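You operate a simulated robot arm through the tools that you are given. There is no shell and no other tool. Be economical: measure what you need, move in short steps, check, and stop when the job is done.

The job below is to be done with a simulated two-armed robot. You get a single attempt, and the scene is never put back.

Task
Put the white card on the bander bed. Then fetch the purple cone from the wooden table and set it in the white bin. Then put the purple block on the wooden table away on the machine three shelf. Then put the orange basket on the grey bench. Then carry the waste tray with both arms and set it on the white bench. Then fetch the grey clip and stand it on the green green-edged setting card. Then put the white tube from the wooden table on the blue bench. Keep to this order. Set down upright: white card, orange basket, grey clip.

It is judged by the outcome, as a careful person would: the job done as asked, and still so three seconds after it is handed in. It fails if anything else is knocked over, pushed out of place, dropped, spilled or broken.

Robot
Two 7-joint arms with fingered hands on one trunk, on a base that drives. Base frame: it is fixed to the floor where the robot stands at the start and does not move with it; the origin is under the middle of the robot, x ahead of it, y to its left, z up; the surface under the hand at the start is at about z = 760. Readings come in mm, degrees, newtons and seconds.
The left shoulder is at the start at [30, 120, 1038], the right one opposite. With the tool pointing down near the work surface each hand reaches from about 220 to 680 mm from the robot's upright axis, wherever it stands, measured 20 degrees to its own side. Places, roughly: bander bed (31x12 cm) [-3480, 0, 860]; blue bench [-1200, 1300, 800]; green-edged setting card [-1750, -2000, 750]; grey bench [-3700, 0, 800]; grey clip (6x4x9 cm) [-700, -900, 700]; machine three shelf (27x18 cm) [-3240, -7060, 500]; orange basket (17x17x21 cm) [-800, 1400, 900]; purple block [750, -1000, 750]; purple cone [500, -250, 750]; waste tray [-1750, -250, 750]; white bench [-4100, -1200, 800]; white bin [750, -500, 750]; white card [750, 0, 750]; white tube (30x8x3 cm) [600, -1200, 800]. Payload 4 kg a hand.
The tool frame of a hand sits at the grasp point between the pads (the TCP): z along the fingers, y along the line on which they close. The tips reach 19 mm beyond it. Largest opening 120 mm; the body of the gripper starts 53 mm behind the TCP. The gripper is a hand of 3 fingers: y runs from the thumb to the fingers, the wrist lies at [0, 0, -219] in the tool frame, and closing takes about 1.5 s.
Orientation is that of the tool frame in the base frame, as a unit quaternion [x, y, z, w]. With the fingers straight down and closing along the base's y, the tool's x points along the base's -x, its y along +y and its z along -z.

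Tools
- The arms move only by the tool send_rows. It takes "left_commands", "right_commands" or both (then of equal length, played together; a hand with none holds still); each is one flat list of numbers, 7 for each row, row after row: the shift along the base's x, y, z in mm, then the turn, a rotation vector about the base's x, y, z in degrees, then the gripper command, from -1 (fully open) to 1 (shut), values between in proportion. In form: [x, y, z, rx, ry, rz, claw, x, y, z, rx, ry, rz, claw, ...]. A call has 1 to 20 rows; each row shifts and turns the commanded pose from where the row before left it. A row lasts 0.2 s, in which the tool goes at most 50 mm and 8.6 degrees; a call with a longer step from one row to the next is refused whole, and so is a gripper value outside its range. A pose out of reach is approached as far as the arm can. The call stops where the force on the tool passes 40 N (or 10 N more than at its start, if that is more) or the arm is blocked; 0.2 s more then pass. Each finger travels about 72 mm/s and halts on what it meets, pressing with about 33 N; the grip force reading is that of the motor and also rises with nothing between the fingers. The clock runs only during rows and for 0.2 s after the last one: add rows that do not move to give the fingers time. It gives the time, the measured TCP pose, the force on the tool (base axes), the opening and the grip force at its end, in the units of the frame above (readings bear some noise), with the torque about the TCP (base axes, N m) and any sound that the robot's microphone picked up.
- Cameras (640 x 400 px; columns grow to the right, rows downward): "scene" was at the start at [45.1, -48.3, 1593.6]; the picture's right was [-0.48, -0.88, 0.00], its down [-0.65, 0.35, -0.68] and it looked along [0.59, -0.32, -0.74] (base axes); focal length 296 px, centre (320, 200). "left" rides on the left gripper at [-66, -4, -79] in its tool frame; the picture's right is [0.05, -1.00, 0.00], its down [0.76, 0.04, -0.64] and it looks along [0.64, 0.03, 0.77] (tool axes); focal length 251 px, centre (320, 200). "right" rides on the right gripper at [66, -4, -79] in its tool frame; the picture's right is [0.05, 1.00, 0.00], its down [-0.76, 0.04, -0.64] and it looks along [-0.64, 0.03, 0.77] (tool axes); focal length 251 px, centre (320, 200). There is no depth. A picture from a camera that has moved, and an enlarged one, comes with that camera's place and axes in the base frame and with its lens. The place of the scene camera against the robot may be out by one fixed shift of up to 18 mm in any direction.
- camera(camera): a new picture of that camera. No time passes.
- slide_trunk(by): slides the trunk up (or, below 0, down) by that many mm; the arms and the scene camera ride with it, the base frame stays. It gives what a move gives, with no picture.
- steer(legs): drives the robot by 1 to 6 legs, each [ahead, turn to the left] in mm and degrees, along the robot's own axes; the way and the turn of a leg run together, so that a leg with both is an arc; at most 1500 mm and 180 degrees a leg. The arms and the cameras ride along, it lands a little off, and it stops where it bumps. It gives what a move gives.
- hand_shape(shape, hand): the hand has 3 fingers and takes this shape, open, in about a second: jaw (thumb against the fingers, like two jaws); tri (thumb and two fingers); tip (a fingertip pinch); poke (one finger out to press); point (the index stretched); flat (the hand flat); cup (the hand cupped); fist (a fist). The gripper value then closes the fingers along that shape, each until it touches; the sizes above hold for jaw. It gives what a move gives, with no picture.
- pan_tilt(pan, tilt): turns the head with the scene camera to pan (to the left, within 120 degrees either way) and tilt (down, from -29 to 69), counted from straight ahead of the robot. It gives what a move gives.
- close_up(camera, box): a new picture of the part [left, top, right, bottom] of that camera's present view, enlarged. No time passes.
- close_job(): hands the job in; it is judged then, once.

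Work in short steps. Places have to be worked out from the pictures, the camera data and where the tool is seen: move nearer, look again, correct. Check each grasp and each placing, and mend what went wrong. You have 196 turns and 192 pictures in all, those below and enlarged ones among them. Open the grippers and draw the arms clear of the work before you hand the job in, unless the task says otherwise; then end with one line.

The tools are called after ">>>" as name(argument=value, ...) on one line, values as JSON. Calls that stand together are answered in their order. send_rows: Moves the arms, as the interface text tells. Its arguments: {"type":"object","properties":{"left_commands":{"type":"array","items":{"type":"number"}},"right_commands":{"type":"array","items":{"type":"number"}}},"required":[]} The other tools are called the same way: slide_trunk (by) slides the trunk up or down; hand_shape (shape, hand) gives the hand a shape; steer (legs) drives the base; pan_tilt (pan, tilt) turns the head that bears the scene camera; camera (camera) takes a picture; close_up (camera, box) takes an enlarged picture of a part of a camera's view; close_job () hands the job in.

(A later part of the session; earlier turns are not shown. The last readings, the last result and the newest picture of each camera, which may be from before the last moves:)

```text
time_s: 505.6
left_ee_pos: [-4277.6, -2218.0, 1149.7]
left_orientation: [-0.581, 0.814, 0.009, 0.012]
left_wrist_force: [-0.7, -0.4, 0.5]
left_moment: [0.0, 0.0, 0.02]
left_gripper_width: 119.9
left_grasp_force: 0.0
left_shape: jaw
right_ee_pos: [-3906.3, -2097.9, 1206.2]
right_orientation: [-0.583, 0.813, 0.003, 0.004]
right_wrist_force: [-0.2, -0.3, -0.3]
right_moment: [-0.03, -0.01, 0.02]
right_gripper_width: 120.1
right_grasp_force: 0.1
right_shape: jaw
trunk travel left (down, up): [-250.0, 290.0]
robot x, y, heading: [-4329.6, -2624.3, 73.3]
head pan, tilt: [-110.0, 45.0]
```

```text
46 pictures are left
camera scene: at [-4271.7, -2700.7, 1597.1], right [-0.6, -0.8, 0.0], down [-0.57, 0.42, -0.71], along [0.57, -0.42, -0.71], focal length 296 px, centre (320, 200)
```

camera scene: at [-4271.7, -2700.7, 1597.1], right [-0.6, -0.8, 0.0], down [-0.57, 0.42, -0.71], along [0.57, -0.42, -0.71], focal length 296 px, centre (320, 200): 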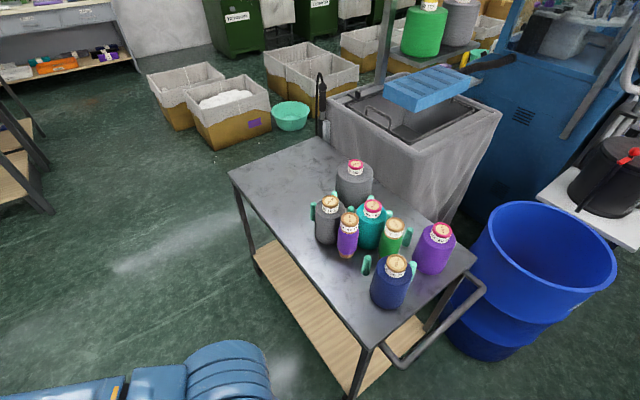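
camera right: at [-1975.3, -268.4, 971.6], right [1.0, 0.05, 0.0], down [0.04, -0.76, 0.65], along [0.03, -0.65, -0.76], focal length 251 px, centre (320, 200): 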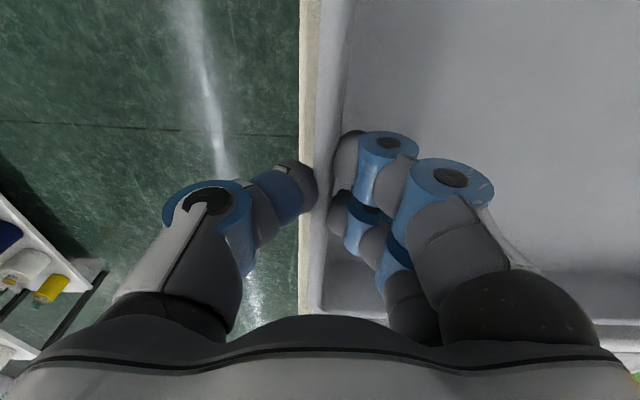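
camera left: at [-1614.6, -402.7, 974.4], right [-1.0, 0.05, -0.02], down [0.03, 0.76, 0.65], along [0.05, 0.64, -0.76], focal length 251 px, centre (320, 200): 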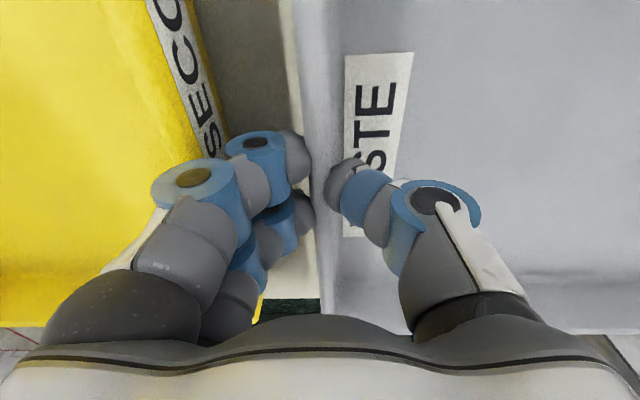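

The cart is not touching. The right arm is at its reach limit, which likely trips the drive. I bring the right hand in and down.

>>> send_rows(right_commands=[-10, -20, -40, 0, 0, 0, -1, -10, -20, -40, 0, 0, 0, -1, -15, -30, -30, 0, 0, 0, -1, -15, -40, 0, 0, 0, 0, -1, -15, -40, 0, 0, 0, 0, -1, -15, -40, 0, 0, 0, 0, -1, 0, 0, 0, 0, 0, 0, -1])

>>> steer(legs=[[0, -20]])

```text
time_s: 507.2
left_ee_pos: [-4277.5, -2219.1, 1151.0]
left_orientation: [-0.582, 0.813, 0.009, 0.013]
left_wrist_force: [0.1, 0.5, -0.4]
left_moment: [0.01, 0.0, 0.0]
left_gripper_width: 120.0
left_grasp_force: 0.0
left_shape: jaw
right_ee_pos: [-3896.9, -2081.5, 1151.7]
right_orientation: [-0.583, 0.813, 0.003, 0.004]
right_wrist_force: [0.3, 0.2, -1.3]
right_moment: [-0.01, 0.01, -0.04]
right_gripper_width: 120.2
right_grasp_force: 0.1
right_shape: jaw
right hand out of reach, approached as far as the arm can: row 1, 2, 3, 4, 5, 6
trunk travel left (down, up): [-250.0, 290.0]
robot x, y, heading: [-4326.5, -2622.7, 73.1]
head pan, tilt: [-110.0, 45.0]
```

```text
time_s: 508.9
left_ee_pos: [-4138.9, -2263.2, 1151.0]
left_orientation: [-0.429, 0.903, 0.007, 0.012]
left_wrist_force: [0.6, 0.0, -0.1]
left_moment: [0.03, 0.03, 0.01]
left_gripper_width: 120.0
left_grasp_force: 0.0
left_shape: jaw
right_ee_pos: [-3735.3, -2264.8, 1152.9]
right_orientation: [-0.429, 0.903, 0.004, 0.009]
right_wrist_force: [0.6, 0.1, 0.4]
right_moment: [0.01, 0.03, 0.02]
right_gripper_width: 120.1
right_grasp_force: 0.0
right_shape: jaw
trunk travel left (down, up): [-250.0, 290.0]
robot x, y, heading: [-4348.5, -2608.2, 53.4]
head pan, tilt: [-110.0, 45.0]
stopped in leg 1: the robot was blocked; the commanded pose is now the measured one
```

The turn progressed. The right arm is straight (singular); I command a longer pull toward the shoulder to break it.

>>> send_rows(right_commands=[-20, -15, -40, 0, 0, 0, -1, -20, -15, -40, 0, 0, 0, -1, -31, -25, -20, 0, 0, 0, -1, -31, -25, -20, 0, 0, 0, -1, -31, -25, 0, 0, 0, 0, -1, -31, -25, 0, 0, 0, 0, -1, -31, -25, 0, 0, 0, 0, -1, -31, -25, 20, 0, 0, 0, -1, 0, 0, 40, 0, 0, 0, -1, 0, 0, 40, 0, 0, 0, -1, 0, 0, 0, 0, 0, 0, -1])

>>> pan_tilt(pan=-20, tilt=30)

>>> camera(camera="scene")

```text
time_s: 511.2
left_ee_pos: [-4140.1, -2261.1, 1149.4]
left_orientation: [-0.43, 0.903, 0.007, 0.013]
left_wrist_force: [0.2, 0.1, 0.4]
left_moment: [-0.02, -0.04, 0.01]
left_gripper_width: 120.1
left_grasp_force: 0.1
left_shape: jaw
right_ee_pos: [-3758.5, -2257.5, 1186.6]
right_orientation: [-0.43, 0.903, 0.004, 0.008]
right_wrist_force: [0.0, 0.3, 0.1]
right_moment: [0.01, 0.01, 0.02]
right_gripper_width: 120.3
right_grasp_force: 0.1
right_shape: jaw
right hand out of reach, approached as far as the arm can: row 1, 2, 3, 4, 5, 6, 7, 8, 9, 10
trunk travel left (down, up): [-250.0, 290.0]
robot x, y, heading: [-4351.1, -2605.4, 53.4]
head pan, tilt: [-110.0, 45.0]
```

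```text
time_s: 512.9
left_ee_pos: [-4140.6, -2261.9, 1150.3]
left_orientation: [-0.431, 0.902, 0.006, 0.012]
left_wrist_force: [0.2, 0.3, 0.2]
left_moment: [-0.02, 0.01, 0.01]
left_gripper_width: 120.0
left_grasp_force: 0.1
left_shape: jaw
right_ee_pos: [-3759.7, -2257.8, 1186.5]
right_orientation: [-0.43, 0.903, 0.004, 0.01]
right_wrist_force: [0.7, 0.5, -0.8]
right_moment: [-0.01, -0.02, -0.01]
right_gripper_width: 119.8
right_grasp_force: 0.0
right_shape: jaw
trunk travel left (down, up): [-250.0, 290.0]
robot x, y, heading: [-4348.6, -2605.2, 53.2]
head pan, tilt: [-20.0, 30.0]
```

```text
45 pictures are left
camera scene: at [-4290.6, -2584.6, 1619.6], right [0.55, -0.84, 0.0], down [-0.42, -0.27, -0.87], along [0.72, 0.47, -0.5], focal length 296 px, centre (320, 200)
```

scene: 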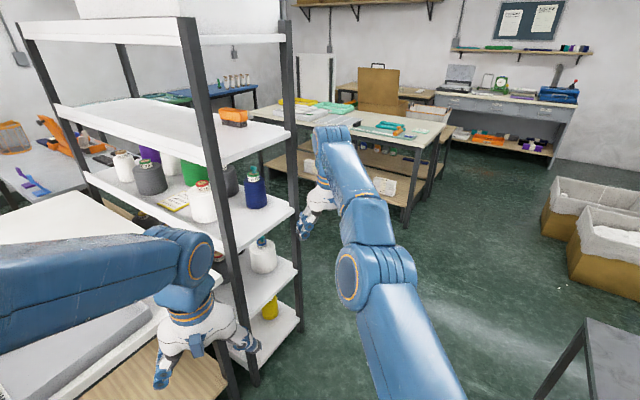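

I try tangential motion (leftward) first so the elbow can flex, then inward.

>>> send_rows(right_commands=[-30, 30, 0, 0, 0, 0, -1, -30, 30, 0, 0, 0, 0, -1, -30, 30, -10, 0, 0, 0, -1, -40, 15, -10, 0, 0, 0, -1, -45, -10, -10, 0, 0, 0, -1, -45, -20, 0, 0, 0, 0, -1, -40, -28, 0, 0, 0, 0, -1, -40, -28, 0, 0, 0, 0, -1, 0, 0, 0, 0, 0, 0, -1])

```text
time_s: 514.7
left_ee_pos: [-4145.6, -2261.8, 1148.9]
left_orientation: [-0.434, 0.901, 0.006, 0.007]
left_wrist_force: [-1.7, 4.0, 0.4]
left_moment: [-0.34, -0.23, 0.36]
left_gripper_width: 120.1
left_grasp_force: 0.0
left_shape: jaw
right_ee_pos: [-4039.9, -2237.2, 1152.8]
right_orientation: [-0.419, 0.908, 0.002, 0.015]
right_wrist_force: [2.2, -4.5, 0.2]
right_moment: [0.35, 0.21, 0.11]
right_gripper_width: 120.0
right_grasp_force: 0.0
right_shape: jaw
right hand out of reach, approached as far as the arm can: row 2, 3
trunk travel left (down, up): [-250.0, 290.0]
robot x, y, heading: [-4352.5, -2611.5, 53.3]
head pan, tilt: [-20.0, 30.0]
stopped in row 8 (left hand): the force on the tool passed its limit at 44 N (the readings are from after the stop); the commanded pose is now the measured one
```

Freed (it just met the left hand). I separate the hands into tucked positions.

>>> send_rows(left_commands=[-20, 8, 0, 0, 0, 0, -1, -20, 8, 0, 0, 0, 0, -1, -20, 8, 0, 0, 0, 0, -1, -20, 8, 0, 0, 0, 0, -1, 0, 0, 0, 0, 0, 0, -1, 0, 0, 0, 0, 0, 0, -1], right_commands=[25, -20, 0, 0, 0, 0, -1, 25, -40, 0, 0, 0, 0, -1, 22, -40, 0, 0, 0, 0, -1, 20, -40, 0, 0, 0, 0, -1, 20, -40, 0, 0, 0, 0, -1, 0, -38, 0, 0, 0, 0, -1])

>>> steer(legs=[[0, -23]])

>>> steer(legs=[[0, -23]])

>>> steer(legs=[[0, -5]])

```text
time_s: 516.1
left_ee_pos: [-4225.4, -2231.8, 1148.7]
left_orientation: [-0.433, 0.901, 0.007, 0.008]
left_wrist_force: [-1.0, 0.2, -0.1]
left_moment: [-0.01, -0.03, 0.01]
left_gripper_width: 120.0
left_grasp_force: 0.2
left_shape: jaw
right_ee_pos: [-3928.9, -2456.0, 1152.5]
right_orientation: [-0.42, 0.907, 0.004, 0.016]
right_wrist_force: [0.3, -1.0, 0.5]
right_moment: [0.0, -0.01, 0.01]
right_gripper_width: 119.9
right_grasp_force: 0.0
right_shape: jaw
trunk travel left (down, up): [-250.0, 290.0]
robot x, y, heading: [-4349.5, -2609.7, 53.2]
head pan, tilt: [-20.0, 30.0]
```

```text
time_s: 517.7
left_ee_pos: [-4085.8, -2307.7, 1149.2]
left_orientation: [-0.247, 0.969, 0.005, 0.009]
left_wrist_force: [0.5, 0.2, -0.1]
left_moment: [-0.02, -0.01, -0.02]
left_gripper_width: 120.2
left_grasp_force: 0.1
left_shape: jaw
right_ee_pos: [-3900.5, -2630.4, 1152.0]
right_orientation: [-0.231, 0.973, -0.001, 0.015]
right_wrist_force: [-0.7, -0.1, -0.1]
right_moment: [-0.01, 0.03, 0.01]
right_gripper_width: 119.8
right_grasp_force: 0.1
right_shape: jaw
trunk travel left (down, up): [-250.0, 290.0]
robot x, y, heading: [-4360.2, -2589.1, 30.0]
head pan, tilt: [-20.0, 30.0]
```

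```text
time_s: 519.3
left_ee_pos: [-3995.0, -2438.0, 1148.5]
left_orientation: [-0.049, 0.999, 0.003, 0.009]
left_wrist_force: [-0.3, -0.7, 0.2]
left_moment: [0.0, 0.01, -0.03]
left_gripper_width: 120.2
left_grasp_force: 0.1
left_shape: jaw
right_ee_pos: [-3947.2, -2804.8, 1152.4]
right_orientation: [-0.034, 0.999, -0.003, 0.015]
right_wrist_force: [0.1, 0.3, -0.3]
right_moment: [0.0, 0.02, 0.03]
right_gripper_width: 120.0
right_grasp_force: 0.0
right_shape: jaw
trunk travel left (down, up): [-250.0, 290.0]
robot x, y, heading: [-4362.9, -2558.3, 6.9]
head pan, tilt: [-20.0, 30.0]
```

```text
time_s: 520.2
left_ee_pos: [-3986.7, -2467.6, 1149.4]
left_orientation: [-0.005, 1.0, 0.003, 0.011]
left_wrist_force: [0.1, 0.6, 0.4]
left_moment: [0.04, -0.05, -0.02]
left_gripper_width: 120.1
left_grasp_force: 0.1
left_shape: jaw
right_ee_pos: [-3973.7, -2839.4, 1153.2]
right_orientation: [0.011, 1.0, -0.004, 0.014]
right_wrist_force: [0.4, -1.1, 0.2]
right_moment: [0.01, 0.0, -0.01]
right_gripper_width: 119.9
right_grasp_force: 0.0
right_shape: jaw
trunk travel left (down, up): [-250.0, 290.0]
robot x, y, heading: [-4358.2, -2558.8, 1.8]
head pan, tilt: [-20.0, 30.0]
```

Clear now. I drive along y≈−2450 to the main aisle, turn left, and drive up beside the packing bench to look for the grey clip.

>>> steer(legs=[[1400, 0], [1400, 0], [1390, 0]])

>>> steer(legs=[[0, 23]])

>>> steer(legs=[[0, 23]])

>>> steer(legs=[[0, 23]])

>>> steer(legs=[[0, 19]])

>>> pan_tilt(pan=35, tilt=30)

>>> camera(camera="scene")

```text
time_s: 540.3
left_ee_pos: [211.0, -2346.4, 1149.1]
left_orientation: [-0.002, 1.0, 0.003, 0.009]
left_wrist_force: [0.1, 0.4, 0.6]
left_moment: [-0.02, -0.01, 0.01]
left_gripper_width: 119.8
left_grasp_force: 0.1
left_shape: jaw
right_ee_pos: [223.1, -2717.7, 1153.1]
right_orientation: [0.013, 1.0, -0.003, 0.015]
right_wrist_force: [0.7, 1.1, 0.3]
right_moment: [0.0, -0.01, -0.02]
right_gripper_width: 120.0
right_grasp_force: 0.1
right_shape: jaw
trunk travel left (down, up): [-250.0, 290.0]
robot x, y, heading: [-159.3, -2435.1, 1.6]
head pan, tilt: [-20.0, 30.0]
```

```text
time_s: 541.9
left_ee_pos: [144.4, -2208.1, 1148.8]
left_orientation: [-0.202, 0.979, 0.004, 0.009]
left_wrist_force: [-0.8, 0.5, 0.3]
left_moment: [-0.01, 0.02, 0.01]
left_gripper_width: 120.0
left_grasp_force: 0.1
left_shape: jaw
right_ee_pos: [300.6, -2545.3, 1153.2]
right_orientation: [-0.188, 0.982, -0.001, 0.015]
right_wrist_force: [-0.3, -0.2, -0.3]
right_moment: [0.0, -0.03, 0.01]
right_gripper_width: 119.9
right_grasp_force: 0.0
right_shape: jaw
trunk travel left (down, up): [-250.0, 290.0]
robot x, y, heading: [-157.2, -2458.0, 24.6]
head pan, tilt: [-20.0, 30.0]
```

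```text
time_s: 543.5
left_ee_pos: [22.1, -2109.6, 1148.6]
left_orientation: [-0.392, 0.92, 0.005, 0.008]
left_wrist_force: [0.0, 0.3, 0.3]
left_moment: [-0.03, 0.0, 0.03]
left_gripper_width: 119.7
left_grasp_force: 0.0
left_shape: jaw
right_ee_pos: [299.0, -2359.3, 1151.4]
right_orientation: [-0.379, 0.925, 0.002, 0.016]
right_wrist_force: [-0.1, 0.2, 0.0]
right_moment: [-0.02, 0.01, 0.04]
right_gripper_width: 120.2
right_grasp_force: 0.1
right_shape: jaw
trunk travel left (down, up): [-250.0, 290.0]
robot x, y, heading: [-140.3, -2469.8, 47.5]
head pan, tilt: [-20.0, 30.0]
```

```text
time_s: 545.1
left_ee_pos: [-129.2, -2072.8, 1148.8]
left_orientation: [-0.568, 0.823, 0.007, 0.006]
left_wrist_force: [0.2, -0.1, -0.1]
left_moment: [-0.02, 0.0, -0.03]
left_gripper_width: 120.0
left_grasp_force: 0.1
left_shape: jaw
right_ee_pos: [219.8, -2196.0, 1152.4]
right_orientation: [-0.555, 0.831, 0.004, 0.015]
right_wrist_force: [-0.2, -0.5, 0.7]
right_moment: [0.01, -0.02, -0.03]
right_gripper_width: 120.3
right_grasp_force: 0.0
right_shape: jaw
trunk travel left (down, up): [-250.0, 290.0]
robot x, y, heading: [-111.3, -2478.1, 70.7]
head pan, tilt: [-20.0, 30.0]
```

```text
time_s: 546.6
left_ee_pos: [-261.3, -2101.5, 1148.1]
left_orientation: [-0.695, 0.719, 0.009, 0.005]
left_wrist_force: [-0.6, -0.1, 0.7]
left_moment: [0.0, 0.02, -0.02]
left_gripper_width: 120.0
left_grasp_force: 0.1
left_shape: jaw
right_ee_pos: [110.1, -2102.0, 1152.8]
right_orientation: [-0.685, 0.729, 0.008, 0.014]
right_wrist_force: [0.6, 0.8, -0.3]
right_moment: [-0.02, 0.01, -0.01]
right_gripper_width: 120.5
right_grasp_force: 0.2
right_shape: jaw
trunk travel left (down, up): [-250.0, 290.0]
robot x, y, heading: [-99.4, -2479.1, 90.1]
head pan, tilt: [-20.0, 30.0]
```

```text
time_s: 547.8
left_ee_pos: [-260.2, -2101.1, 1149.2]
left_orientation: [-0.696, 0.718, 0.008, 0.005]
left_wrist_force: [0.2, -0.8, 0.6]
left_moment: [0.01, -0.01, 0.02]
left_gripper_width: 120.0
left_grasp_force: 0.0
left_shape: jaw
right_ee_pos: [111.2, -2100.7, 1152.2]
right_orientation: [-0.685, 0.729, 0.008, 0.014]
right_wrist_force: [0.7, -0.1, 0.2]
right_moment: [0.0, -0.02, 0.01]
right_gripper_width: 120.3
right_grasp_force: 0.2
right_shape: jaw
trunk travel left (down, up): [-250.0, 290.0]
robot x, y, heading: [-94.9, -2477.9, 89.7]
head pan, tilt: [35.0, 30.0]
```

```text
44 pictures are left
camera scene: at [-150.5, -2432.6, 1619.7], right [0.82, 0.57, 0.0], down [0.29, -0.41, -0.87], along [-0.49, 0.71, -0.5], focal length 296 px, centre (320, 200)
```

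scene: 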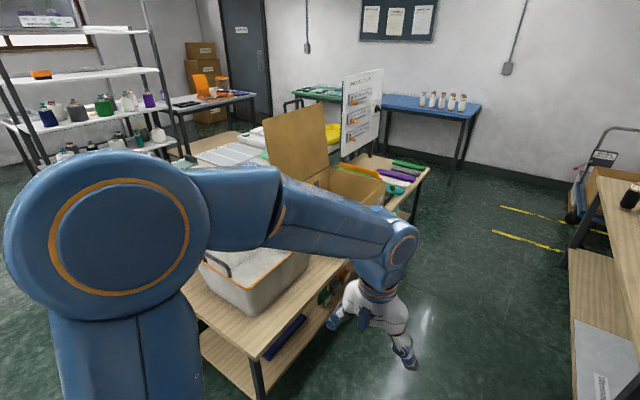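

Small coloured clips sit under the bench's aisle side. I drive up to y≈−980 and turn to face the bench.

>>> steer(legs=[[1400, 0], [100, 0]])

>>> steer(legs=[[0, 23]])

>>> steer(legs=[[0, 23]])

>>> steer(legs=[[0, 23]])

>>> steer(legs=[[0, 21]])

>>> pan_tilt(pan=0, tilt=45)

>>> camera(camera="scene")

```text
time_s: 555.5
left_ee_pos: [-249.5, -599.8, 1149.0]
left_orientation: [-0.694, 0.72, 0.008, 0.004]
left_wrist_force: [0.1, 0.0, -0.5]
left_moment: [-0.02, -0.02, 0.03]
left_gripper_width: 119.9
left_grasp_force: 0.0
left_shape: jaw
right_ee_pos: [120.3, -603.2, 1151.5]
right_orientation: [-0.684, 0.73, 0.007, 0.012]
right_wrist_force: [-0.2, 0.3, 0.0]
right_moment: [-0.02, 0.0, -0.03]
right_gripper_width: 120.0
right_grasp_force: 0.0
right_shape: jaw
trunk travel left (down, up): [-250.0, 290.0]
robot x, y, heading: [-82.7, -978.9, 89.9]
head pan, tilt: [35.0, 30.0]
```

```text
time_s: 557.1
left_ee_pos: [-384.8, -699.5, 1148.9]
left_orientation: [0.825, -0.565, -0.01, -0.003]
left_wrist_force: [0.5, -0.9, 0.0]
left_moment: [0.02, -0.01, 0.0]
left_gripper_width: 120.0
left_grasp_force: 0.1
left_shape: jaw
right_ee_pos: [-43.5, -556.3, 1152.6]
right_orientation: [0.816, -0.578, -0.011, -0.012]
right_wrist_force: [-0.6, 1.0, -0.5]
right_moment: [-0.03, -0.01, 0.02]
right_gripper_width: 120.0
right_grasp_force: 0.0
right_shape: jaw
trunk travel left (down, up): [-250.0, 290.0]
robot x, y, heading: [-69.0, -971.3, 112.6]
head pan, tilt: [35.0, 30.0]
```

```text
time_s: 558.7
left_ee_pos: [-468.5, -847.4, 1149.2]
left_orientation: [0.921, -0.39, -0.009, -0.002]
left_wrist_force: [-0.4, 0.4, -0.7]
left_moment: [0.01, 0.01, -0.02]
left_gripper_width: 119.8
left_grasp_force: 0.1
left_shape: jaw
right_ee_pos: [-208.2, -581.9, 1151.9]
right_orientation: [0.915, -0.403, -0.012, -0.01]
right_wrist_force: [0.4, -0.4, 1.0]
right_moment: [0.0, -0.02, -0.02]
right_gripper_width: 119.7
right_grasp_force: 0.1
right_shape: jaw
trunk travel left (down, up): [-250.0, 290.0]
robot x, y, heading: [-46.2, -957.1, 135.7]
head pan, tilt: [35.0, 30.0]
```

```text
time_s: 560.3
left_ee_pos: [-478.0, -1020.8, 1149.4]
left_orientation: [0.98, -0.197, -0.01, 0.0]
left_wrist_force: [0.4, 0.2, 0.8]
left_moment: [0.0, 0.03, -0.02]
left_gripper_width: 119.7
left_grasp_force: 0.1
left_shape: jaw
right_ee_pos: [-344.1, -674.5, 1153.7]
right_orientation: [0.977, -0.211, -0.014, -0.007]
right_wrist_force: [0.1, 0.5, -0.3]
right_moment: [0.01, -0.03, 0.02]
right_gripper_width: 119.9
right_grasp_force: 0.0
right_shape: jaw
trunk travel left (down, up): [-250.0, 290.0]
robot x, y, heading: [-41.5, -932.2, 159.0]
head pan, tilt: [35.0, 30.0]
```

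```text
time_s: 561.9
left_ee_pos: [-419.1, -1171.5, 1149.3]
left_orientation: [1.0, -0.016, -0.009, 0.001]
left_wrist_force: [-0.7, 0.2, 0.4]
left_moment: [0.0, 0.01, -0.02]
left_gripper_width: 120.0
left_grasp_force: 0.0
left_shape: jaw
right_ee_pos: [-417.7, -800.0, 1153.5]
right_orientation: [0.999, -0.031, -0.014, -0.005]
right_wrist_force: [0.7, 0.4, 0.7]
right_moment: [0.03, 0.04, -0.01]
right_gripper_width: 119.9
right_grasp_force: 0.0
right_shape: jaw
trunk travel left (down, up): [-250.0, 290.0]
robot x, y, heading: [-43.2, -911.8, -179.9]
head pan, tilt: [35.0, 30.0]
```

```text
time_s: 562.9
left_ee_pos: [-419.5, -1170.7, 1149.1]
left_orientation: [1.0, -0.016, -0.01, 0.002]
left_wrist_force: [0.2, 0.0, 0.5]
left_moment: [0.0, 0.0, -0.04]
left_gripper_width: 119.9
left_grasp_force: 0.0
left_shape: jaw
right_ee_pos: [-416.7, -799.1, 1153.3]
right_orientation: [0.999, -0.031, -0.015, -0.004]
right_wrist_force: [-0.2, 1.2, -0.5]
right_moment: [-0.01, 0.01, 0.0]
right_gripper_width: 119.9
right_grasp_force: 0.0
right_shape: jaw
trunk travel left (down, up): [-250.0, 290.0]
robot x, y, heading: [-40.9, -908.0, -179.9]
head pan, tilt: [0.0, 45.0]
```

```text
43 pictures are left
camera scene: at [-108.2, -921.9, 1597.1], right [0.0, 1.0, 0.0], down [0.71, 0.0, -0.71], along [-0.71, 0.0, -0.71], focal length 296 px, centre (320, 200)
```

scene: 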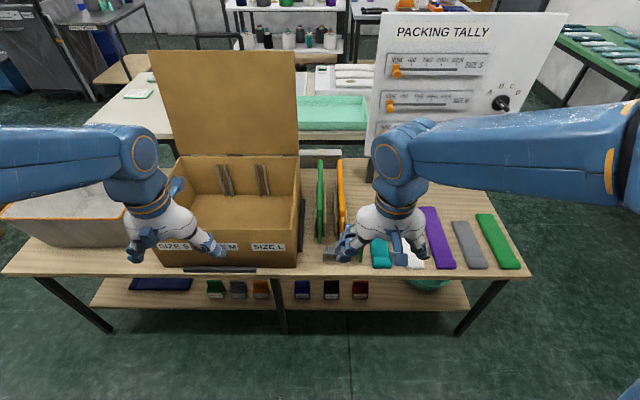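

Zoom on the area near the predicted clip place (by the folders) and the lower shelf.

>>> close_up(camera="scene", box=[200, 200, 400, 310])

```text
3.20 times, centred on (300, 255) of scene
camera zoom: at [-108.2, -921.9, 1597.1], right [0.0, 1.0, 0.0], down [0.71, 0.0, -0.71], along [-0.71, 0.0, -0.71], focal length 948 px, centre (384, 24)
```

zoom: 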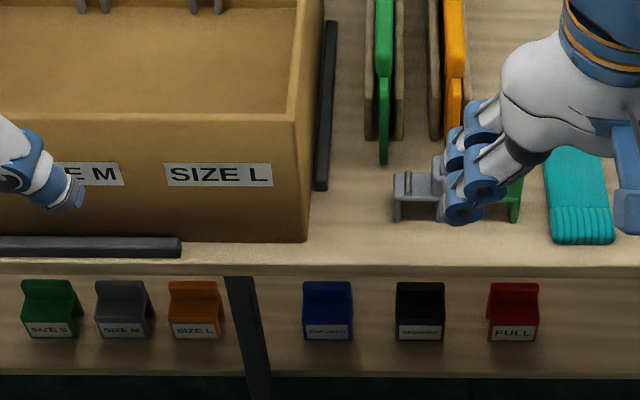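

The grey clip stands on the bench at about (−662,−888). I drive 120 mm closer and bring the right hand near for a look.

>>> steer(legs=[[120, 0]])

>>> send_rows(right_commands=[-20, -18, -35, 0, 0, 0, -1, -20, -18, -35, 0, 0, 0, -1, -20, -18, -35, 0, 0, 0, -1, -20, -18, -35, 0, 0, 0, -1, -20, -17, -10, 0, 0, 0, -1, 0, 0, 0, 0, 0, 0, -1])

>>> camera(camera="right")

>>> camera(camera="scene")

```text
time_s: 564.1
left_ee_pos: [-541.3, -1170.3, 1148.9]
left_orientation: [1.0, -0.016, -0.009, 0.002]
left_wrist_force: [0.4, -0.4, 0.5]
left_moment: [0.03, -0.02, -0.02]
left_gripper_width: 120.2
left_grasp_force: 0.1
left_shape: jaw
right_ee_pos: [-539.4, -799.9, 1152.6]
right_orientation: [0.999, -0.03, -0.015, -0.004]
right_wrist_force: [-0.7, 0.2, 0.0]
right_moment: [-0.04, -0.02, 0.03]
right_gripper_width: 119.9
right_grasp_force: 0.0
right_shape: jaw
trunk travel left (down, up): [-250.0, 290.0]
robot x, y, heading: [-161.5, -913.3, -179.9]
head pan, tilt: [0.0, 45.0]
```

```text
time_s: 565.5
left_ee_pos: [-539.6, -1170.7, 1148.6]
left_orientation: [1.0, -0.016, -0.01, 0.003]
left_wrist_force: [0.3, 0.1, -0.3]
left_moment: [-0.01, -0.02, 0.02]
left_gripper_width: 120.0
left_grasp_force: 0.1
left_shape: jaw
right_ee_pos: [-637.6, -887.3, 1002.7]
right_orientation: [0.999, -0.031, -0.014, -0.004]
right_wrist_force: [0.5, -0.4, 0.4]
right_moment: [0.0, 0.0, 0.01]
right_gripper_width: 120.1
right_grasp_force: 0.2
right_shape: jaw
trunk travel left (down, up): [-250.0, 290.0]
robot x, y, heading: [-162.7, -909.7, -180.3]
head pan, tilt: [0.0, 45.0]
```

```text
41 pictures are left
camera right: at [-568.2, -890.2, 1079.9], right [-0.01, -1.0, -0.01], down [-0.75, 0.0, 0.67], along [-0.67, 0.01, -0.75], focal length 251 px, centre (320, 200)
```

right: 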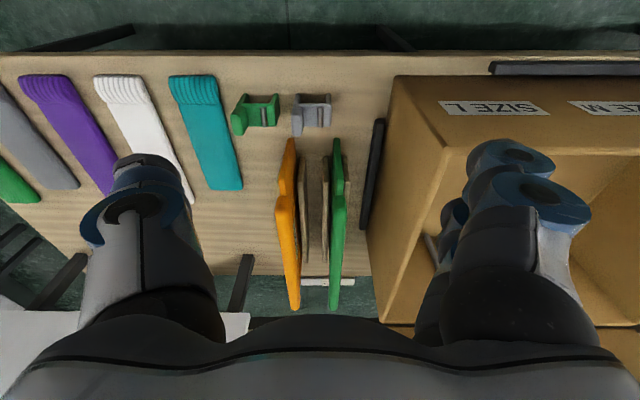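

```text
40 pictures are left
camera scene: at [-228.6, -921.4, 1597.1], right [0.0, 1.0, 0.0], down [0.71, 0.0, -0.71], along [-0.71, 0.0, -0.71], focal length 296 px, centre (320, 200)
```

scene: 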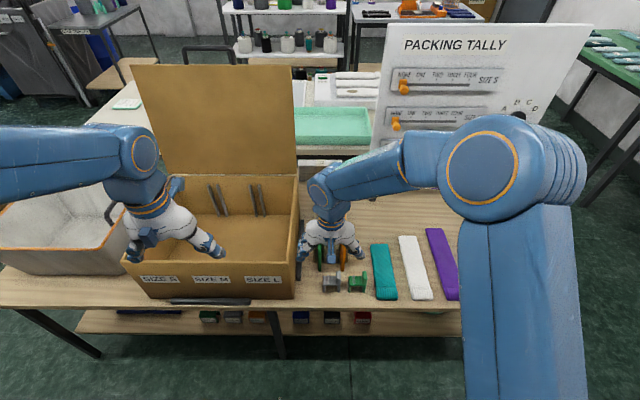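

Zoom in on the clip from both cameras.

>>> close_up(camera="right", box=[220, 70, 380, 170])

>>> close_up(camera="scene", box=[290, 240, 410, 320])

```text
4.00 times, centred on (300, 120) of right
camera zoom: at [-568.2, -890.2, 1079.9], right [-0.01, -1.0, -0.01], down [-0.75, 0.0, 0.67], along [-0.67, 0.01, -0.75], focal length 1006 px, centre (400, 520)
```

zoom: 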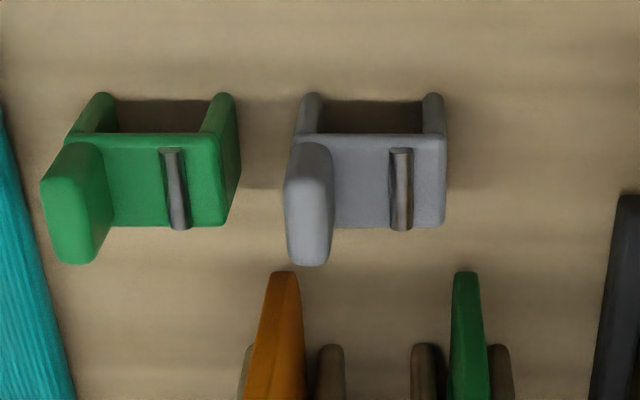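

```text
5.00 times, centred on (350, 280) of scene
camera zoom: at [-228.6, -921.4, 1597.1], right [0.0, 1.0, 0.0], down [0.71, 0.0, -0.71], along [-0.71, 0.0, -0.71], focal length 1481 px, centre (170, -200)
```

zoom: 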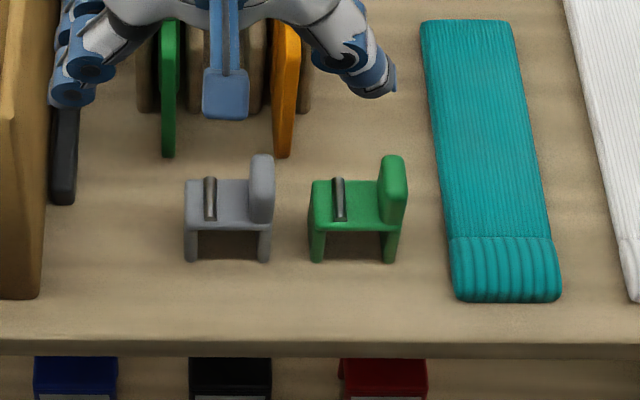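

Clip: bridge body (y −913…−862, top z≈810) with a tall tab on its +y side at (−685,−867), top z≈850. I'll pinch the tab. Move above it with a narrow opening and check.

>>> send_rows(right_commands=[-15, 7, -25, 0, 0, 3.6, 0.3, -15, 7, -25, 0, 0, 0, 0.3, -14, 6, -25, 0, 0, 0, 0.3, 0, 0, -20, 0, 0, 0, 0.3, 0, 0, 0, 0, 0, 0, 0.3, 0, 0, 0, 0, 0, 0, 0.3])

>>> camera(camera="right")

>>> close_up(camera="scene", box=[290, 220, 410, 310])

```text
time_s: 566.9
left_ee_pos: [-539.1, -1171.2, 1149.4]
left_orientation: [1.0, -0.017, -0.01, 0.002]
left_wrist_force: [-0.8, 0.2, -0.1]
left_moment: [0.01, -0.04, 0.0]
left_gripper_width: 119.9
left_grasp_force: 0.1
left_shape: jaw
right_ee_pos: [-682.6, -869.5, 907.3]
right_orientation: [1.0, 0.001, -0.015, -0.004]
right_wrist_force: [0.2, 0.7, -1.4]
right_moment: [0.03, 0.01, -0.07]
right_gripper_width: 42.6
right_grasp_force: 0.1
right_shape: jaw
trunk travel left (down, up): [-250.0, 290.0]
robot x, y, heading: [-159.8, -907.8, -179.7]
head pan, tilt: [0.0, 45.0]
```

```text
37 pictures are left
camera right: at [-612.8, -866.5, 983.9], right [0.06, -1.0, -0.01], down [-0.74, -0.05, 0.67], along [-0.67, -0.03, -0.75], focal length 251 px, centre (320, 200)
```

right: 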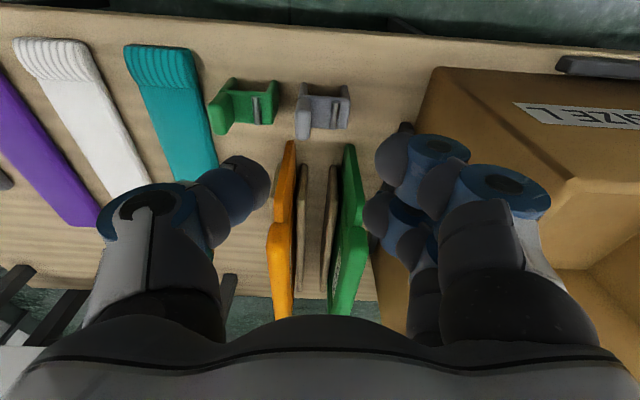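

```text
4.44 times, centred on (350, 265) of scene
camera zoom: at [-229.0, -921.8, 1597.1], right [0.0, 1.0, 0.0], down [0.71, 0.0, -0.71], along [-0.71, 0.0, -0.71], focal length 1316 px, centre (187, -89)
```

zoom: 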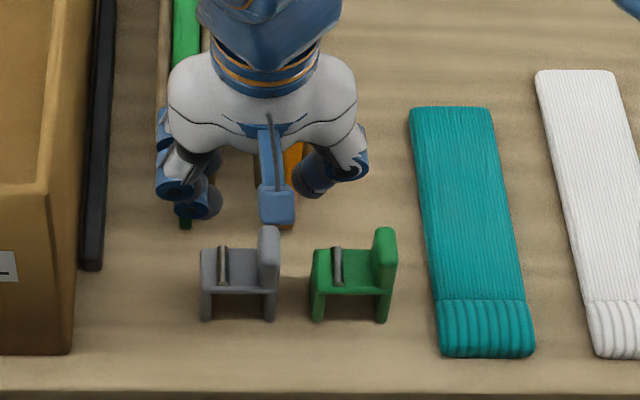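

Refined tab centre ≈(−676,−863), top z≈855. Lower to z≈846.

>>> send_rows(right_commands=[3, 3, -20, 0, 0, 0, 0.3, 3, 3, -20, 0, 0, 0, 0.3, 0, 0, -15, 0, 0, 0, 0.3, 0, 0, -6, 0, 0, 0, 0.3, 0, 0, 0, 0, 0, 0, 0.3])

>>> camera(camera="right")

```text
time_s: 568.1
left_ee_pos: [-539.4, -1170.7, 1149.0]
left_orientation: [1.0, -0.017, -0.01, 0.003]
left_wrist_force: [0.3, -0.2, 0.3]
left_moment: [0.04, 0.0, 0.0]
left_gripper_width: 120.1
left_grasp_force: 0.2
left_shape: jaw
right_ee_pos: [-676.6, -862.0, 845.7]
right_orientation: [1.0, 0.001, -0.015, -0.004]
right_wrist_force: [0.0, 0.1, -0.1]
right_moment: [0.01, -0.04, 0.01]
right_gripper_width: 42.4
right_grasp_force: 0.0
right_shape: jaw
trunk travel left (down, up): [-250.0, 290.0]
robot x, y, heading: [-161.9, -910.0, -179.8]
head pan, tilt: [0.0, 45.0]
```

```text
35 pictures are left
camera right: at [-607.0, -860.2, 922.8], right [0.06, -1.0, -0.01], down [-0.74, -0.05, 0.67], along [-0.67, -0.03, -0.75], focal length 251 px, centre (320, 200)
```

right: 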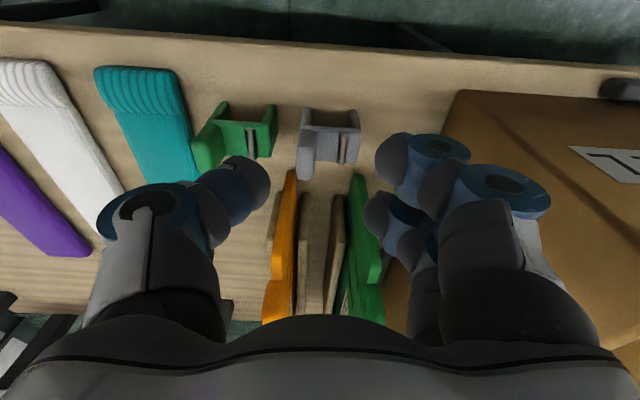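

Size and parallax now show the bench is lower (≈655): tab top ≈z 745 at (−740,−853). I descend in front of it with a 15° forward tilt, then look before moving in.

>>> send_rows(right_commands=[0, 3, -30, 0, 5, 0, 0.3, 0, 3, -30, 0, 5, 0, 0.3, 0, 3, -30, 0, 5, 0, 0.3, 0, 0, -8, 0, 0, 0, 0.3, 0, 0, 0, 0, 0, 0, 0.3])

>>> camera(camera="right")

>>> close_up(camera="scene", box=[290, 220, 410, 310])

```text
time_s: 569.3
left_ee_pos: [-538.6, -1172.2, 1148.1]
left_orientation: [1.0, -0.016, -0.009, 0.002]
left_wrist_force: [0.0, -0.3, -0.2]
left_moment: [0.0, 0.01, 0.05]
left_gripper_width: 119.9
left_grasp_force: 0.0
left_shape: jaw
right_ee_pos: [-675.3, -854.0, 748.1]
right_orientation: [0.989, 0.001, -0.146, -0.003]
right_wrist_force: [-0.6, -0.8, 0.7]
right_moment: [0.01, -0.01, 0.0]
right_gripper_width: 42.4
right_grasp_force: 0.0
right_shape: jaw
trunk travel left (down, up): [-250.0, 290.0]
robot x, y, heading: [-163.4, -913.9, -179.7]
head pan, tilt: [0.0, 45.0]
```

```text
34 pictures are left
camera right: at [-588.5, -851.6, 804.6], right [0.05, -1.0, -0.02], down [-0.55, -0.05, 0.84], along [-0.84, -0.03, -0.55], focal length 251 px, centre (320, 200)
```

right: 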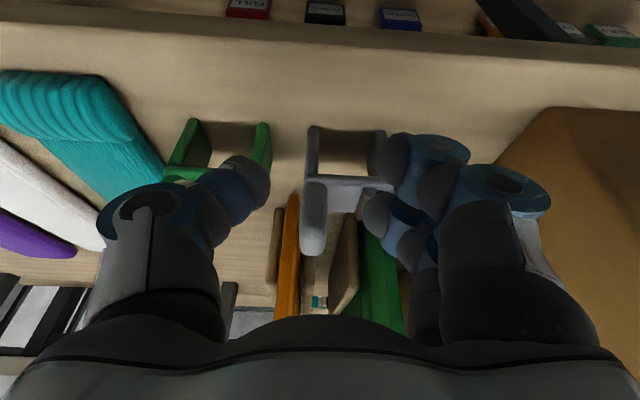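

```text
4.44 times, centred on (350, 265) of scene
camera zoom: at [-228.7, -922.4, 1597.1], right [0.0, 1.0, 0.0], down [0.71, 0.0, -0.71], along [-0.71, 0.0, -0.71], focal length 1316 px, centre (187, -89)
```

zoom: 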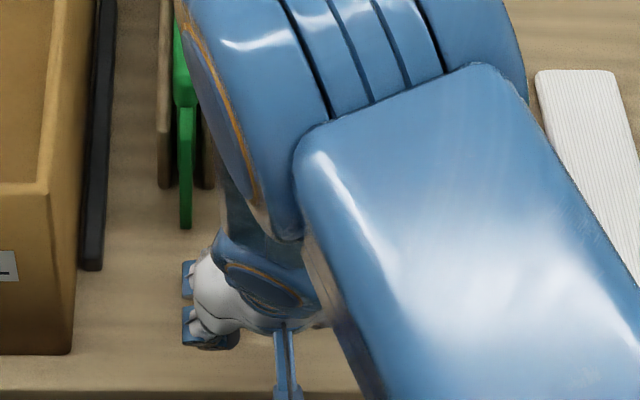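

Tab lies between thumb and fingers at y≈−853. Move in 52 mm and down 13 mm.

>>> send_rows(right_commands=[-18, 0, 0, 0, 0, 0, 0.3, -18, 0, -3, 0, 0, 0, 0.3, -16, 0, -10, 0, 0, 0, 0.3, 0, 0, 0, 0, 0, 0, 0.3])

>>> camera(camera="right")

```text
time_s: 570.3
left_ee_pos: [-538.6, -1170.8, 1148.5]
left_orientation: [1.0, -0.017, -0.01, 0.001]
left_wrist_force: [0.2, 0.8, 0.7]
left_moment: [0.02, 0.0, 0.0]
left_gripper_width: 120.0
left_grasp_force: 0.1
left_shape: jaw
right_ee_pos: [-728.3, -854.7, 736.1]
right_orientation: [0.989, 0.001, -0.146, -0.004]
right_wrist_force: [3.8, -2.5, 12.2]
right_moment: [-0.35, -0.23, 0.03]
right_gripper_width: 42.7
right_grasp_force: 0.2
right_shape: jaw
trunk travel left (down, up): [-250.0, 290.0]
robot x, y, heading: [-161.4, -910.5, -179.9]
head pan, tilt: [0.0, 45.0]
```

```text
32 pictures are left
camera right: at [-641.6, -852.5, 792.8], right [0.05, -1.0, -0.02], down [-0.54, -0.05, 0.84], along [-0.84, -0.03, -0.55], focal length 251 px, centre (320, 200)
```

right: 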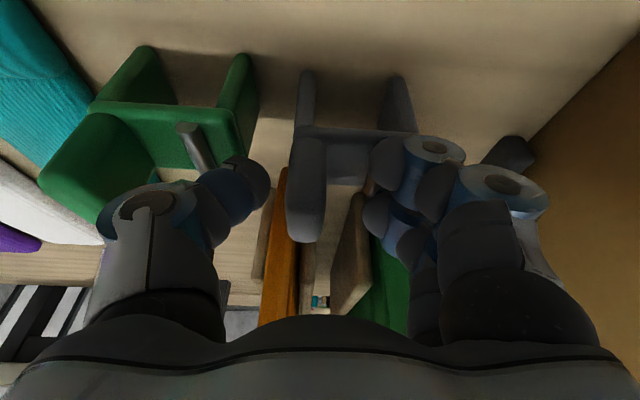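

Slight contact; raise 5 mm and close on the tab.

>>> send_rows(right_commands=[0, 0, 5, 0, 0, 0, 0.3, 0, 0, 0, 0, 0, 0, 0.5, 0, 0, 0, 0, 0, 0, 0.7, 0, 0, 0, 0, 0, 0, 1, 0, 0, 0, 0, 0, 0, 1, 0, 0, 0, 0, 0, 0, 1])

>>> camera(camera="right")

```text
time_s: 571.7
left_ee_pos: [-539.6, -1171.2, 1148.7]
left_orientation: [1.0, -0.016, -0.009, 0.003]
left_wrist_force: [-0.3, 0.3, -0.1]
left_moment: [-0.07, 0.02, 0.05]
left_gripper_width: 120.2
left_grasp_force: 0.1
left_shape: jaw
right_ee_pos: [-727.5, -853.6, 740.3]
right_orientation: [0.989, 0.001, -0.146, -0.004]
right_wrist_force: [-0.2, 0.1, 0.6]
right_moment: [-0.01, 0.0, -0.01]
right_gripper_width: 11.0
right_grasp_force: 32.8
right_shape: jaw
trunk travel left (down, up): [-250.0, 290.0]
robot x, y, heading: [-163.8, -913.1, -179.9]
head pan, tilt: [0.0, 45.0]
```

```text
31 pictures are left
camera right: at [-641.8, -851.4, 796.7], right [0.05, -1.0, -0.02], down [-0.55, -0.05, 0.84], along [-0.84, -0.03, -0.55], focal length 251 px, centre (320, 200)
```

right: 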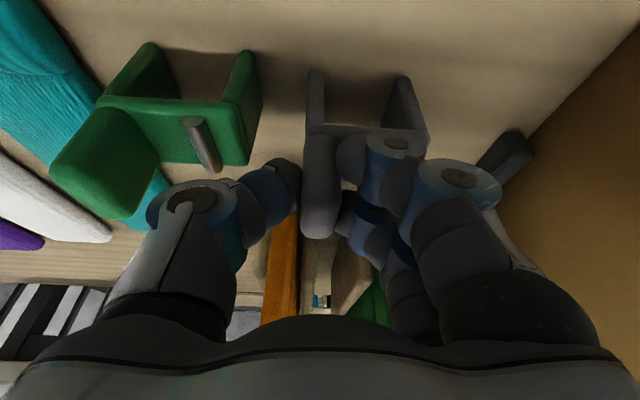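

Gripped (11 mm). Lift the clip, pull in, and check.

>>> send_rows(right_commands=[0, 0, 5, 0, 0, 0, 1, 0, 0, 10, 0, 0, 0, 1, 0, 0, 20, 0, 0, 0, 1, 0, 0, 35, 0, 0, 0, 1, 5, 0, 45, 0, 0, 0, 1, 15, 0, 45, 0, 0, 0, 1, 30, 0, 35, 0, 0, 0, 1, 40, 0, 25, 0, 0, 0, 1, 40, 0, 20, 0, 0, 0, 1, 40, 0, 10, 0, 0, 0, 1, 40, 0, 0, 0, 0, 0, 1, 0, 0, 0, 0, 0, 0, 1])

>>> camera(camera="scene")

```text
time_s: 574.3
left_ee_pos: [-540.3, -1170.3, 1147.4]
left_orientation: [1.0, -0.016, -0.009, 0.002]
left_wrist_force: [1.0, 0.5, -0.7]
left_moment: [-0.02, 0.0, -0.03]
left_gripper_width: 120.1
left_grasp_force: 0.0
left_shape: jaw
right_ee_pos: [-518.3, -854.5, 990.9]
right_orientation: [0.989, 0.0, -0.146, -0.003]
right_wrist_force: [-0.2, -0.1, -0.3]
right_moment: [-0.02, -0.01, 0.01]
right_gripper_width: 11.4
right_grasp_force: 32.9
right_shape: jaw
trunk travel left (down, up): [-250.0, 290.0]
robot x, y, heading: [-159.7, -908.7, -179.7]
head pan, tilt: [0.0, 45.0]
```

```text
30 pictures are left
camera scene: at [-229.9, -921.0, 1597.0], right [0.0, 1.0, 0.0], down [0.71, 0.0, -0.71], along [-0.71, 0.0, -0.71], focal length 296 px, centre (320, 200)
```

scene: 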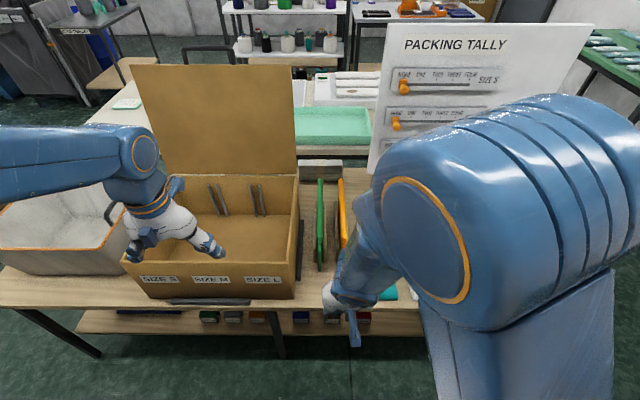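

Now I drive around to the −y end of the packing table.

>>> steer(legs=[[0, 23]])

>>> steer(legs=[[0, 23]])

>>> steer(legs=[[0, 23]])

>>> steer(legs=[[0, 21]])

>>> steer(legs=[[1400, 0], [150, 0]])

>>> steer(legs=[[0, -23]])

>>> steer(legs=[[0, -23]])

>>> steer(legs=[[0, -23]])

>>> steer(legs=[[0, -21]])

```text
time_s: 575.9
left_ee_pos: [-402.3, -1298.1, 1148.0]
left_orientation: [0.983, 0.186, -0.01, 0.003]
left_wrist_force: [0.0, 0.1, 0.3]
left_moment: [0.02, -0.01, 0.0]
left_gripper_width: 120.0
left_grasp_force: 0.1
left_shape: jaw
right_ee_pos: [-507.5, -998.7, 990.8]
right_orientation: [0.969, 0.2, -0.144, 0.025]
right_wrist_force: [0.9, 0.2, -0.8]
right_moment: [0.01, 0.05, 0.0]
right_gripper_width: 11.3
right_grasp_force: 33.1
right_shape: jaw
trunk travel left (down, up): [-250.0, 290.0]
robot x, y, heading: [-167.6, -887.7, -156.8]
head pan, tilt: [0.0, 45.0]
```

```text
time_s: 577.5
left_ee_pos: [-224.9, -1357.7, 1149.0]
left_orientation: [0.926, 0.378, -0.008, 0.005]
left_wrist_force: [-0.2, 1.5, 0.3]
left_moment: [0.01, -0.02, 0.01]
left_gripper_width: 120.3
left_grasp_force: 0.1
left_shape: jaw
right_ee_pos: [-437.5, -1123.3, 990.3]
right_orientation: [0.91, 0.389, -0.137, 0.053]
right_wrist_force: [0.3, 0.1, -0.6]
right_moment: [-0.03, 0.01, -0.01]
right_gripper_width: 11.1
right_grasp_force: 32.7
right_shape: jaw
trunk travel left (down, up): [-250.0, 290.0]
robot x, y, heading: [-184.9, -870.0, -133.6]
head pan, tilt: [0.0, 45.0]
```

```text
time_s: 579.1
left_ee_pos: [-33.8, -1337.8, 1148.7]
left_orientation: [0.833, 0.553, -0.007, 0.007]
left_wrist_force: [-0.1, 0.8, -0.3]
left_moment: [0.0, -0.01, 0.0]
left_gripper_width: 120.1
left_grasp_force: 0.0
left_shape: jaw
right_ee_pos: [-321.5, -1203.7, 988.8]
right_orientation: [0.814, 0.562, -0.123, 0.079]
right_wrist_force: [1.1, -0.2, 0.2]
right_moment: [-0.01, 0.02, -0.01]
right_gripper_width: 11.0
right_grasp_force: 32.7
right_shape: jaw
trunk travel left (down, up): [-250.0, 290.0]
robot x, y, heading: [-209.7, -864.4, -110.4]
head pan, tilt: [0.0, 45.0]
```

```text
time_s: 580.6
left_ee_pos: [125.1, -1245.4, 1148.3]
left_orientation: [0.717, 0.697, -0.005, 0.007]
left_wrist_force: [0.6, 0.1, -0.1]
left_moment: [-0.01, 0.03, 0.0]
left_gripper_width: 120.0
left_grasp_force: 0.0
left_shape: jaw
right_ee_pos: [-191.8, -1224.3, 988.8]
right_orientation: [0.699, 0.701, -0.106, 0.099]
right_wrist_force: [0.9, -0.8, -0.5]
right_moment: [0.02, 0.01, -0.01]
right_gripper_width: 11.1
right_grasp_force: 32.8
right_shape: jaw
trunk travel left (down, up): [-250.0, 290.0]
robot x, y, heading: [-227.0, -867.3, -89.4]
head pan, tilt: [0.0, 45.0]
```

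```text
time_s: 588.6
left_ee_pos: [139.9, -2798.4, 1148.2]
left_orientation: [0.718, 0.696, -0.005, 0.007]
left_wrist_force: [0.9, -0.3, 0.0]
left_moment: [0.06, 0.0, 0.02]
left_gripper_width: 120.1
left_grasp_force: 0.1
left_shape: jaw
right_ee_pos: [-175.6, -2775.7, 989.0]
right_orientation: [0.7, 0.7, -0.105, 0.1]
right_wrist_force: [0.2, -0.2, 0.1]
right_moment: [0.02, 0.05, 0.01]
right_gripper_width: 10.9
right_grasp_force: 33.0
right_shape: jaw
trunk travel left (down, up): [-250.0, 290.0]
robot x, y, heading: [-209.7, -2418.9, -89.2]
head pan, tilt: [0.0, 45.0]
```

```text
time_s: 590.2
left_ee_pos: [-33.0, -2899.7, 1148.8]
left_orientation: [0.842, 0.539, -0.007, 0.007]
left_wrist_force: [0.5, -0.1, 0.2]
left_moment: [0.0, 0.02, -0.02]
left_gripper_width: 120.1
left_grasp_force: 0.0
left_shape: jaw
right_ee_pos: [-316.1, -2754.9, 989.0]
right_orientation: [0.824, 0.548, -0.124, 0.078]
right_wrist_force: [0.3, 0.5, -1.0]
right_moment: [0.02, 0.03, -0.03]
right_gripper_width: 11.1
right_grasp_force: 32.8
right_shape: jaw
trunk travel left (down, up): [-250.0, 290.0]
robot x, y, heading: [-184.4, -2428.0, -112.0]
head pan, tilt: [0.0, 45.0]
```

```text
time_s: 591.8
left_ee_pos: [-233.3, -2921.7, 1149.4]
left_orientation: [0.933, 0.359, -0.009, 0.006]
left_wrist_force: [0.5, -0.5, -0.2]
left_moment: [-0.04, -0.03, 0.01]
left_gripper_width: 120.1
left_grasp_force: 0.1
left_shape: jaw
right_ee_pos: [-436.9, -2677.3, 988.6]
right_orientation: [0.917, 0.37, -0.136, 0.052]
right_wrist_force: [0.2, -0.1, -0.5]
right_moment: [0.02, -0.03, -0.01]
right_gripper_width: 11.0
right_grasp_force: 33.0
right_shape: jaw
trunk travel left (down, up): [-250.0, 290.0]
robot x, y, heading: [-171.5, -2442.3, -135.4]
head pan, tilt: [0.0, 45.0]
```

```text
time_s: 593.4
left_ee_pos: [-420.1, -2859.4, 1149.1]
left_orientation: [0.986, 0.164, -0.009, 0.005]
left_wrist_force: [-0.5, -1.1, 0.0]
left_moment: [0.05, -0.01, 0.0]
left_gripper_width: 120.2
left_grasp_force: 0.1
left_shape: jaw
right_ee_pos: [-511.5, -2555.2, 990.6]
right_orientation: [0.973, 0.178, -0.143, 0.022]
right_wrist_force: [0.1, -0.4, 0.4]
right_moment: [0.0, 0.0, -0.02]
right_gripper_width: 11.1
right_grasp_force: 32.9
right_shape: jaw
trunk travel left (down, up): [-250.0, 290.0]
robot x, y, heading: [-164.6, -2462.9, -158.9]
head pan, tilt: [0.0, 45.0]
```

```text
time_s: 594.9
left_ee_pos: [-545.9, -2740.3, 1150.0]
left_orientation: [1.0, -0.018, -0.009, 0.003]
left_wrist_force: [0.0, 1.4, 0.3]
left_moment: [0.03, 0.01, 0.02]
left_gripper_width: 119.8
left_grasp_force: 0.1
left_shape: jaw
right_ee_pos: [-520.9, -2424.0, 988.5]
right_orientation: [0.989, -0.002, -0.146, -0.004]
right_wrist_force: [-0.3, 1.0, 0.0]
right_moment: [-0.05, 0.01, 0.0]
right_gripper_width: 10.6
right_grasp_force: 33.4
right_shape: jaw
trunk travel left (down, up): [-250.0, 290.0]
robot x, y, heading: [-164.9, -2490.1, -179.8]
head pan, tilt: [0.0, 45.0]
```

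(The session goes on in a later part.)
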